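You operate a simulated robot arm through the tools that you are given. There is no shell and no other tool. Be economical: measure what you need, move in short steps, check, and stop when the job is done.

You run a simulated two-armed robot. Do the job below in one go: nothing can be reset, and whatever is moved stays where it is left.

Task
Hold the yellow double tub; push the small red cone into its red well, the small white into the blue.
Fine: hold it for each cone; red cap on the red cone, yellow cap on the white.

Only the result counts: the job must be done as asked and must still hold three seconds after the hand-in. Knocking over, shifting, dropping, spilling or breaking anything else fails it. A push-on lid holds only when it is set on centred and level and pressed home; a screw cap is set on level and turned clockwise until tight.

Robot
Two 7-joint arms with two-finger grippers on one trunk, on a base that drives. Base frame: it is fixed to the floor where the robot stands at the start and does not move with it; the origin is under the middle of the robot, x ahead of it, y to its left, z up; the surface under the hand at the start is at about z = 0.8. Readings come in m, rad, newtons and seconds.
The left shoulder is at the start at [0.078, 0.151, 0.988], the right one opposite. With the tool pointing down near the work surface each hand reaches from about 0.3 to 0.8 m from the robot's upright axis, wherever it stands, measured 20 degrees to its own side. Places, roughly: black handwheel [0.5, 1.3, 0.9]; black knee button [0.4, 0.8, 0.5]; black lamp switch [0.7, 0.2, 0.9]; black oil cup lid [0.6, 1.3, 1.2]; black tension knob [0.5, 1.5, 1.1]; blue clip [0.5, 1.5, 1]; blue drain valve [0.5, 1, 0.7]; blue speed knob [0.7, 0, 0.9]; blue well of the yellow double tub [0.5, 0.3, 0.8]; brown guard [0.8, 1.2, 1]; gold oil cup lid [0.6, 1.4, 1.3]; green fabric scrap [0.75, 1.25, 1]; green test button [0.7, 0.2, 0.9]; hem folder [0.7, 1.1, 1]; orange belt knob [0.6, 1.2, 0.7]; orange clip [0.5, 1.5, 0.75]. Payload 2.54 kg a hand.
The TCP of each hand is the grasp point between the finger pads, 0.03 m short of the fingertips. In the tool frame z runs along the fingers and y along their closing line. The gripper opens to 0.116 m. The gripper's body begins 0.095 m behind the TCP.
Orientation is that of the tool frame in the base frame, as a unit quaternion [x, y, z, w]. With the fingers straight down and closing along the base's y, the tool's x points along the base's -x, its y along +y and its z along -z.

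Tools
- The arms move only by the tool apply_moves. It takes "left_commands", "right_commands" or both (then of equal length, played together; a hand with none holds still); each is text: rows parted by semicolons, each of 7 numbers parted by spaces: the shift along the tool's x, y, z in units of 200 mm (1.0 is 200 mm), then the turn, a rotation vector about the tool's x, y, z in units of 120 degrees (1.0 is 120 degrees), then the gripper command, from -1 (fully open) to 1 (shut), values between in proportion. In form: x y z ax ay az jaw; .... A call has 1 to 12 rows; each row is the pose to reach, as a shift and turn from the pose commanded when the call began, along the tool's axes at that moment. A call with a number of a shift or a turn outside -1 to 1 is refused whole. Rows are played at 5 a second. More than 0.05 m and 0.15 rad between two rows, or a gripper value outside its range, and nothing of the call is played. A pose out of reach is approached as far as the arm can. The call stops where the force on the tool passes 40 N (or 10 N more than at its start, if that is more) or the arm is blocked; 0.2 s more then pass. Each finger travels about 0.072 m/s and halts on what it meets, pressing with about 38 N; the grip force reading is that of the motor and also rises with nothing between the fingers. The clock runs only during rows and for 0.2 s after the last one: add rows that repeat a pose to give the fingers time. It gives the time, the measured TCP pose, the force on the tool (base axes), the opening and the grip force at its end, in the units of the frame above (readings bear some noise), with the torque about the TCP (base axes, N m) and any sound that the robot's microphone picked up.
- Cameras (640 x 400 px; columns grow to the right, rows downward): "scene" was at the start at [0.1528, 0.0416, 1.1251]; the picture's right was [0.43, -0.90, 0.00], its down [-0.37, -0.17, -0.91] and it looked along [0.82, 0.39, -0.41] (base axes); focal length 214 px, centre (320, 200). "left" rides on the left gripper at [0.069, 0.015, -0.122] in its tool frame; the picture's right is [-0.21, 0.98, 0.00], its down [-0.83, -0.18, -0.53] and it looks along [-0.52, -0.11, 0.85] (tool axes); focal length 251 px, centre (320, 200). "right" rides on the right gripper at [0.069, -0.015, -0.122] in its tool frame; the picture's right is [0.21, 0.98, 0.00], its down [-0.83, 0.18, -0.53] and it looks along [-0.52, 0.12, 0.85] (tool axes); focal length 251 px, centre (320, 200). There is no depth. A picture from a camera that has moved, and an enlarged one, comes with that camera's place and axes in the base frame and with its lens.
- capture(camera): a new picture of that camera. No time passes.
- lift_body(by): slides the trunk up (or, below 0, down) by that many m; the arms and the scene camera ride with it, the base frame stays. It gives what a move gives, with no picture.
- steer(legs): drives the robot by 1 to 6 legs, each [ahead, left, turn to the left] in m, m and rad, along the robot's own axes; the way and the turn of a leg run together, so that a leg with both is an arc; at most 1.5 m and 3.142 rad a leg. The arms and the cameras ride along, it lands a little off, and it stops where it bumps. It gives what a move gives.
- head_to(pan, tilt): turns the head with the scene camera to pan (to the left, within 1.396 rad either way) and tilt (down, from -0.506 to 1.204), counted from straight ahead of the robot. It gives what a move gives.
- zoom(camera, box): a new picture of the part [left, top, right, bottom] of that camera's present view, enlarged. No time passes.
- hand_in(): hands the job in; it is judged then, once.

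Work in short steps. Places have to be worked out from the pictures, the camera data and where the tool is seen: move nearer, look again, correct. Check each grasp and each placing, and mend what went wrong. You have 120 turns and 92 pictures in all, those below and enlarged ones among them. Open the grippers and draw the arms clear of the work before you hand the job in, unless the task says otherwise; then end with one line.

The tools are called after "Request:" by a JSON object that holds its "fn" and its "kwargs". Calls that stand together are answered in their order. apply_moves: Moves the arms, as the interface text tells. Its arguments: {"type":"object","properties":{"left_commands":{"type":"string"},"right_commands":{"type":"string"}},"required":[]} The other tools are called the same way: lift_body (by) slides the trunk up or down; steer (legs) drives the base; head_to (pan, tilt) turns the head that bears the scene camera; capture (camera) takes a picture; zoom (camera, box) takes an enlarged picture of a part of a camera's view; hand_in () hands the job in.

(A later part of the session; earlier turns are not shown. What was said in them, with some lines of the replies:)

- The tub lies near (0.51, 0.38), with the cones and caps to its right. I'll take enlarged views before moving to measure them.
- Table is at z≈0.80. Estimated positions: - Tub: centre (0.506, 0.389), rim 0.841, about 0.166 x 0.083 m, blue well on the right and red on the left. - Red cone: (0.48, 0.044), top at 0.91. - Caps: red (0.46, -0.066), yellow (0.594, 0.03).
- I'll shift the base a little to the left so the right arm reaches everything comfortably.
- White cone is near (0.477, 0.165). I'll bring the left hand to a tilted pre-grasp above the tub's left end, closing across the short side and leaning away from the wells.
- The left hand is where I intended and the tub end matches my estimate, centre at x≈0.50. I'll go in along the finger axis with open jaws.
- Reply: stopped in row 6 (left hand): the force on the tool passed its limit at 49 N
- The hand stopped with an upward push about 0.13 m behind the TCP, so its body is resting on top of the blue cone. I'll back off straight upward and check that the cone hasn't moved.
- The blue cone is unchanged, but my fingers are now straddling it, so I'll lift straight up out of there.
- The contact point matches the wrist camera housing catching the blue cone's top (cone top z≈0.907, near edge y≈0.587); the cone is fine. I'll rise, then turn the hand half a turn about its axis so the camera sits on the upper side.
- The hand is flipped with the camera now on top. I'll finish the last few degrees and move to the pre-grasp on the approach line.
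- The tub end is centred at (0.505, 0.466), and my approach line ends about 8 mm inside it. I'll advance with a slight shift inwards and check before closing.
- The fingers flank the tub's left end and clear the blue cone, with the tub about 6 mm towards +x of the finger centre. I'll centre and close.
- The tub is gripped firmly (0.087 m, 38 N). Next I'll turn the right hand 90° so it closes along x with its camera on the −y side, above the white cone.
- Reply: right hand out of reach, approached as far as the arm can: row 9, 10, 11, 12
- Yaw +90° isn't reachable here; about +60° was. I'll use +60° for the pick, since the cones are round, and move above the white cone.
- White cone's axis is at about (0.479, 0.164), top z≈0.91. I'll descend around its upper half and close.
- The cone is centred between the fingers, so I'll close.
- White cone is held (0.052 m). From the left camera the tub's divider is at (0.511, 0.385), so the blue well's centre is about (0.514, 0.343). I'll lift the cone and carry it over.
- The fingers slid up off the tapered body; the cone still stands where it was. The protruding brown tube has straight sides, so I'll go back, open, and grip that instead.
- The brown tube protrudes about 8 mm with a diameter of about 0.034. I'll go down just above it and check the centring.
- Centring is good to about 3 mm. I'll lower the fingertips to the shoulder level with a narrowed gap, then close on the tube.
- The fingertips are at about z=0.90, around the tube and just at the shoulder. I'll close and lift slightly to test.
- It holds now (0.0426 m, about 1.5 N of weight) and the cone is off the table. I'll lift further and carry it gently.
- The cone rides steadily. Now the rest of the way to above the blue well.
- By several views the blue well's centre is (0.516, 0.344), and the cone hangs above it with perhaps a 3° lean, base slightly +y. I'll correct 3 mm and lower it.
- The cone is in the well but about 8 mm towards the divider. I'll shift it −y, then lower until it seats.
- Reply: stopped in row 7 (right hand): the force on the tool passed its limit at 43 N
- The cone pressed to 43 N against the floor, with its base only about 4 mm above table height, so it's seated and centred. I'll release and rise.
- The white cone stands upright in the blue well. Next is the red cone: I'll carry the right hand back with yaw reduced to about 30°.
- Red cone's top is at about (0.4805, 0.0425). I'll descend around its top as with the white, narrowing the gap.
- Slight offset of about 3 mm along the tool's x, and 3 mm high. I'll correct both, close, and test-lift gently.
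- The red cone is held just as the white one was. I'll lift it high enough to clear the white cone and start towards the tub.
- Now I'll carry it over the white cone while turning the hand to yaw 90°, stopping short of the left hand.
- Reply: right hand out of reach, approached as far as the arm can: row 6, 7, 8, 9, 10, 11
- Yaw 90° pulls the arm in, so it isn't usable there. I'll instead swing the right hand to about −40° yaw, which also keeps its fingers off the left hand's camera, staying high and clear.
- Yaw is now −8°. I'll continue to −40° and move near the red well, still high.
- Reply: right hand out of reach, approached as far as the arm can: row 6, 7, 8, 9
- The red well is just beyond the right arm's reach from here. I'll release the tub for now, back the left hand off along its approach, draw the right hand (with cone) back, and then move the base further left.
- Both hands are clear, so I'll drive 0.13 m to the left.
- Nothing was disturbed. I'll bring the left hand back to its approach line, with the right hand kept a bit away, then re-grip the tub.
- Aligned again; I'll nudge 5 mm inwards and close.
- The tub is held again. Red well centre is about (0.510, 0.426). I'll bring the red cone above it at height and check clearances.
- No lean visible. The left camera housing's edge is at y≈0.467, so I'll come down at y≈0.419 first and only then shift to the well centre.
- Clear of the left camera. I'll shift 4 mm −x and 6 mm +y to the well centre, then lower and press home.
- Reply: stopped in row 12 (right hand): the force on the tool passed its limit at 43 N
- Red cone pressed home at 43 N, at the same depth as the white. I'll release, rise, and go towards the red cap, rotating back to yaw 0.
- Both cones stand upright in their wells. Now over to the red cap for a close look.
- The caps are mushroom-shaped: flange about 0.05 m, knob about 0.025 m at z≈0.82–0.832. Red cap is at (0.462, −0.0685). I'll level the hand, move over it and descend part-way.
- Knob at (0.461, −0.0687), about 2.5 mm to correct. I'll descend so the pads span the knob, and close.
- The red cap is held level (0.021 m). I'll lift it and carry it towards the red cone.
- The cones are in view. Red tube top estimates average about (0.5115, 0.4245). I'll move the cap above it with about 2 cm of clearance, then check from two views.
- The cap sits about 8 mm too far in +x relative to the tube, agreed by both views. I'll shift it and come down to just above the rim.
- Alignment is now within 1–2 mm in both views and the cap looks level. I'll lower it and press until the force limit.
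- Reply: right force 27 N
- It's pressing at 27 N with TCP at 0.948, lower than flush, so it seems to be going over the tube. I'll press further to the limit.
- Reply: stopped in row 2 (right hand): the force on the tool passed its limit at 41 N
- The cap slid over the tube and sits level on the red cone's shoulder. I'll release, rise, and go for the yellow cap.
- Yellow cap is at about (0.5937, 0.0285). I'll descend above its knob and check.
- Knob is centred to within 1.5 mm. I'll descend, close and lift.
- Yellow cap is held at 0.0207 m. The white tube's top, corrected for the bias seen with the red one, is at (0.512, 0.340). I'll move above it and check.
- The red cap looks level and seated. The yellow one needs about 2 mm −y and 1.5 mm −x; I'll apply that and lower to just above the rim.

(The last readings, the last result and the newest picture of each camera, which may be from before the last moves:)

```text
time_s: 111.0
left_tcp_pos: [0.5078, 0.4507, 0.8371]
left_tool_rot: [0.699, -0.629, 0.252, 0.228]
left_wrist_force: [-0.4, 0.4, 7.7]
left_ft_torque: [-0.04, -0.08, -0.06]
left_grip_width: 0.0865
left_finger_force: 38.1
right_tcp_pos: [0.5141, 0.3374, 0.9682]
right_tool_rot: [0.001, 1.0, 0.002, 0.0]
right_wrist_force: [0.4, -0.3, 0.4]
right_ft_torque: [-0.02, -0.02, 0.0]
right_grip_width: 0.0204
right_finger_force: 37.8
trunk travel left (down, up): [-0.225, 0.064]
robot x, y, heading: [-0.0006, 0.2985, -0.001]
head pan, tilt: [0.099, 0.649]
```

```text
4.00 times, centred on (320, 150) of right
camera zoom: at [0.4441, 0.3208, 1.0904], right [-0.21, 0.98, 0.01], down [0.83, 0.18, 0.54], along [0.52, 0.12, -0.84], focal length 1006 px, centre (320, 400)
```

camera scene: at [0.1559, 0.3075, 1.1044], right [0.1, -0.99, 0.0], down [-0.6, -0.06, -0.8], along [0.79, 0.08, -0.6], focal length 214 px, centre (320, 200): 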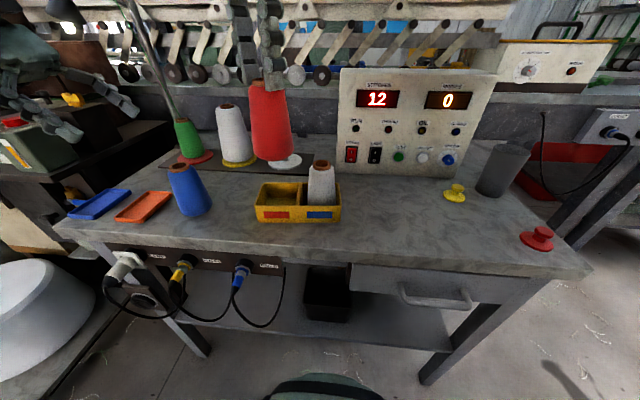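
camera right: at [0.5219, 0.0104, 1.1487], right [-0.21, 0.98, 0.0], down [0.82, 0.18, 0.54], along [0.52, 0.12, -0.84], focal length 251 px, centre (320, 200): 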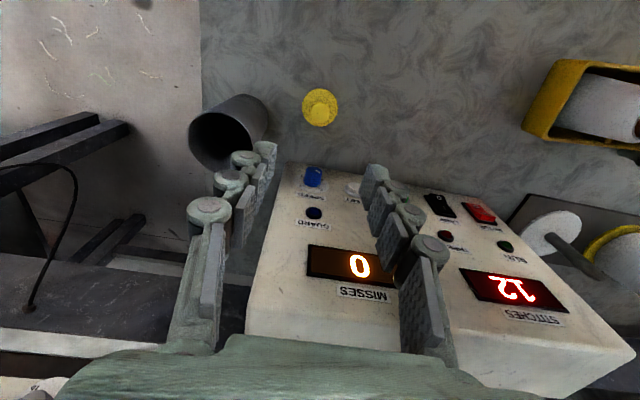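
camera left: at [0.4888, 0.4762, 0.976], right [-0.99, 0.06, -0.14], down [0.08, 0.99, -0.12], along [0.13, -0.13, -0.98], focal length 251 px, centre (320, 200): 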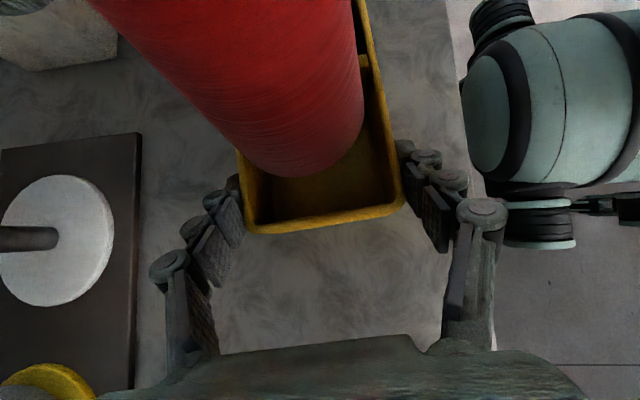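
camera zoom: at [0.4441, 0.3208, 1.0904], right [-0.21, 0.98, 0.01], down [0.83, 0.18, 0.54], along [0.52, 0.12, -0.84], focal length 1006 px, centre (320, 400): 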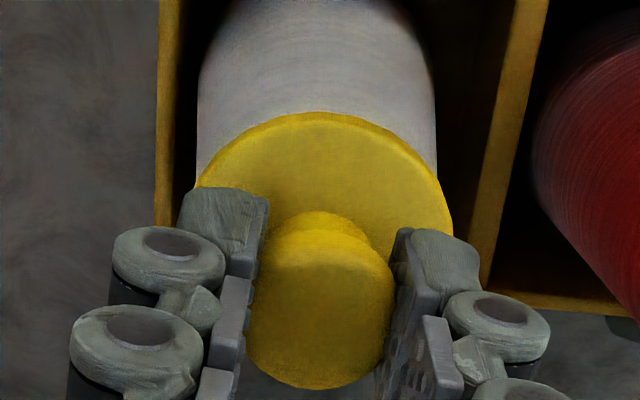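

Well aligned in both views. I'll press down.

Request:
{"fn": "apply_moves", "kwargs": {"right_commands": "0 -0.002 0.015 0 0 0 1; 0 -0.002 0.03 0 0 0 1; 0 -0.002 0.042 0 0 0 1; 0 -0.002 0.054 0 0 0 1; 0 -0.002 0.066 0 0 0 1; 0 -0.002 0.078 0 0 0 1; 0 -0.002 0.09 0 0 0 1; 0 -0.002 0.1 0 0 0 1; 0 -0.002 0.11 0 0 0 1; 0 -0.002 0.12 0 0 0 1; 0 -0.002 0.13 0 0 0 1; 0 -0.002 0.14 0 0 0 1"}}

Request:
{"fn": "zoom", "kwargs": {"camera": "scene", "box": [240, 120, 360, 210]}}

```text
time_s: 113.2
left_tcp_pos: [0.5066, 0.4518, 0.8361]
left_tool_rot: [0.699, -0.628, 0.253, 0.229]
left_wrist_force: [-2.8, 2.7, 5.6]
left_ft_torque: [-0.29, 0.16, -0.16]
left_grip_width: 0.0868
left_finger_force: 37.7
right_tcp_pos: [0.5131, 0.3369, 0.9489]
right_tool_rot: [0.0, 1.0, 0.006, 0.004]
right_wrist_force: [-0.9, -1.6, 8.9]
right_ft_torque: [-0.14, 0.12, 0.01]
right_grip_width: 0.02
right_finger_force: 37.7
trunk travel left (down, up): [-0.225, 0.064]
robot x, y, heading: [0.001, 0.2957, -0.001]
head pan, tilt: [0.099, 0.649]
stopped in row 10 (right hand): the force on the tool passed its limit at 42 N (the readings are from after the stop); the commanded pose is now the measured one
```

```text
4.44 times, centred on (300, 165) of scene
camera zoom: at [0.1545, 0.3071, 1.1044], right [0.1, -1.0, 0.0], down [-0.6, -0.06, -0.8], along [0.79, 0.08, -0.6], focal length 953 px, centre (409, 356)
```

zoom: 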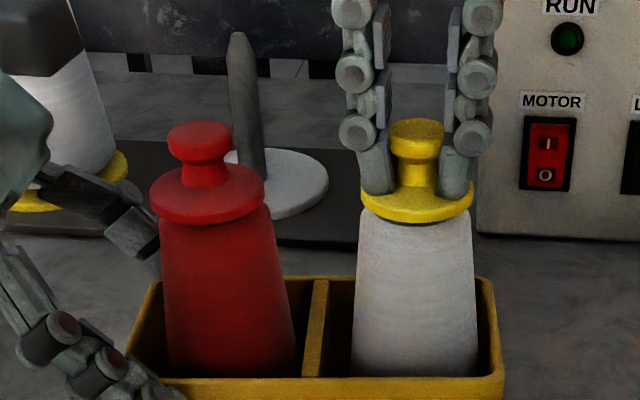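

The yellow cap is pressed home at the same depth as the red one (42 N). I'll release the right hand and rise, then open the left and back it off along its approach line.

Request:
{"fn": "apply_moves", "kwargs": {"right_commands": "0 0 -0.003 0 0 0 0.8; 0 0 -0.003 0 0 0 0.3; 0 0 -0.003 0 0 0 0.3; 0 0 -0.06 0 0 0 0.3; 0 0 -0.2 0 0 0 0.3; 0 0 -0.4 0 0 0 0.3; 0 0 -0.58 0 0 0 0.3; 0 -0.1 -0.64 0 0 0 0.3; 0 -0.3 -0.64 0 0 0 0.3; 0 -0.5 -0.64 0 0 0 0.3; 0 -0.65 -0.64 0 0 0 0.3; 0 -0.7 -0.64 0 0 0 0.3"}}

Request:
{"fn": "apply_moves", "kwargs": {"left_commands": "0 0 0 0 0 0 0.3; 0 0 0 0 0 0 -0.4; 0 0 0 0 0 0 -1; 0 0 0 0 0 0 -1; 0 0 -0.05 0 0 0 -1; 0 0 -0.16 0 0 0 -1; 0 0 -0.32 0 0 0 -1; 0 0 -0.5 0 0 0 -1; 0 0 -0.7 0 0 0 -1; 0 0 -0.87 0 0 0 -1; 0 0 -1 0 0 0 -1; 0 0 -1 0 0 0 -1"}}

Request:
{"fn": "capture", "kwargs": {"camera": "scene"}}

Request:
{"fn": "zoom", "kwargs": {"camera": "scene", "box": [220, 110, 370, 230]}}

```text
time_s: 115.8
left_tcp_pos: [0.5067, 0.452, 0.8371]
left_tool_rot: [0.699, -0.628, 0.253, 0.229]
left_wrist_force: [-2.0, -1.8, 13.3]
left_ft_torque: [-0.04, 0.03, -0.02]
left_grip_width: 0.0869
left_finger_force: 38.3
right_tcp_pos: [0.5144, 0.1964, 1.0732]
right_tool_rot: [0.0, 1.0, 0.004, 0.004]
right_wrist_force: [-0.2, -0.6, -0.4]
right_ft_torque: [-0.01, 0.0, 0.0]
right_grip_width: 0.0409
right_finger_force: 0.0
trunk travel left (down, up): [-0.225, 0.064]
robot x, y, heading: [-0.0006, 0.2993, -0.001]
head pan, tilt: [0.099, 0.649]
```

```text
time_s: 118.4
left_tcp_pos: [0.492, 0.5801, 0.9914]
left_tool_rot: [0.7, -0.628, 0.253, 0.229]
left_wrist_force: [0.3, 0.0, 0.4]
left_ft_torque: [-0.02, -0.02, -0.04]
left_grip_width: 0.1162
left_finger_force: 0.1
right_tcp_pos: [0.5143, 0.1977, 1.0724]
right_tool_rot: [0.0, 1.0, 0.005, 0.003]
right_wrist_force: [-0.8, 0.6, -0.3]
right_ft_torque: [-0.02, 0.01, 0.02]
right_grip_width: 0.0405
right_finger_force: 0.1
trunk travel left (down, up): [-0.225, 0.064]
robot x, y, heading: [-0.0015, 0.2934, -0.001]
head pan, tilt: [0.099, 0.649]
```

```text
4 pictures are left
camera scene: at [0.1559, 0.3072, 1.1044], right [0.1, -1.0, 0.0], down [-0.6, -0.06, -0.8], along [0.79, 0.08, -0.6], focal length 214 px, centre (320, 200)
```

scene: 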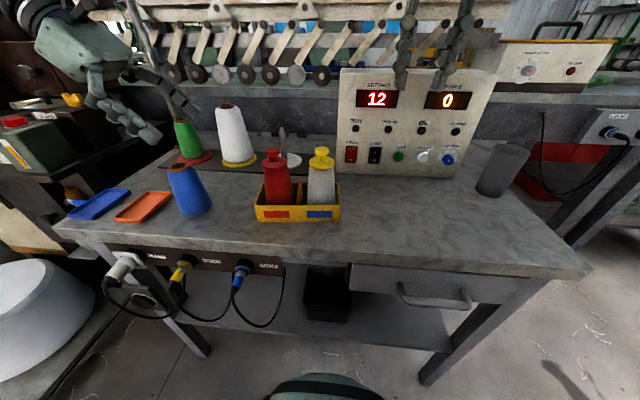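

```text
3.33 times, centred on (295, 170) of scene
camera zoom: at [0.1559, 0.3072, 1.1044], right [0.1, -1.0, 0.0], down [-0.6, -0.06, -0.8], along [0.79, 0.08, -0.6], focal length 715 px, centre (403, 300)
```

zoom: 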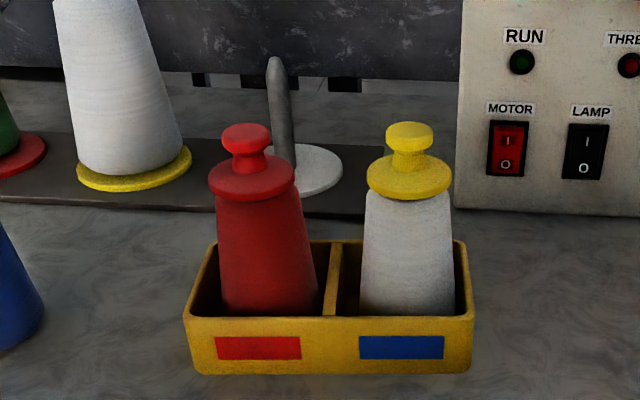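

Both capped cones stand upright in the right wells and everything else is in place. I'll open the right gripper fully and hand in.

Request:
{"fn": "apply_moves", "kwargs": {"right_commands": "0 0 0 0 0 0 -0.5; 0 0 0 0 0 0 -1; 0 0 0 0 0 0 -1"}}

Request:
{"fn": "hand_in", "kwargs": {}}

```text
time_s: 119.2
left_tcp_pos: [0.4924, 0.5812, 0.9914]
left_tool_rot: [0.699, -0.628, 0.252, 0.23]
left_wrist_force: [0.0, 0.2, -0.7]
left_ft_torque: [0.0, -0.03, 0.02]
left_grip_width: 0.1162
left_finger_force: 0.0
right_tcp_pos: [0.5158, 0.1974, 1.0728]
right_tool_rot: [-0.001, 1.0, 0.005, 0.002]
right_wrist_force: [0.6, -0.2, 1.1]
right_ft_torque: [0.01, 0.01, 0.0]
right_grip_width: 0.116
right_finger_force: 0.0
trunk travel left (down, up): [-0.225, 0.064]
robot x, y, heading: [-0.0027, 0.2947, -0.001]
head pan, tilt: [0.099, 0.649]
```

```text
The job is handed in.
```

I handed the job in: with the tub held for each push, the red cone is in the red well with the red cap and the small white cone is in the blue well with the yellow cap; early on the left hand bumped the blue cone's top, but it did not visibly move.
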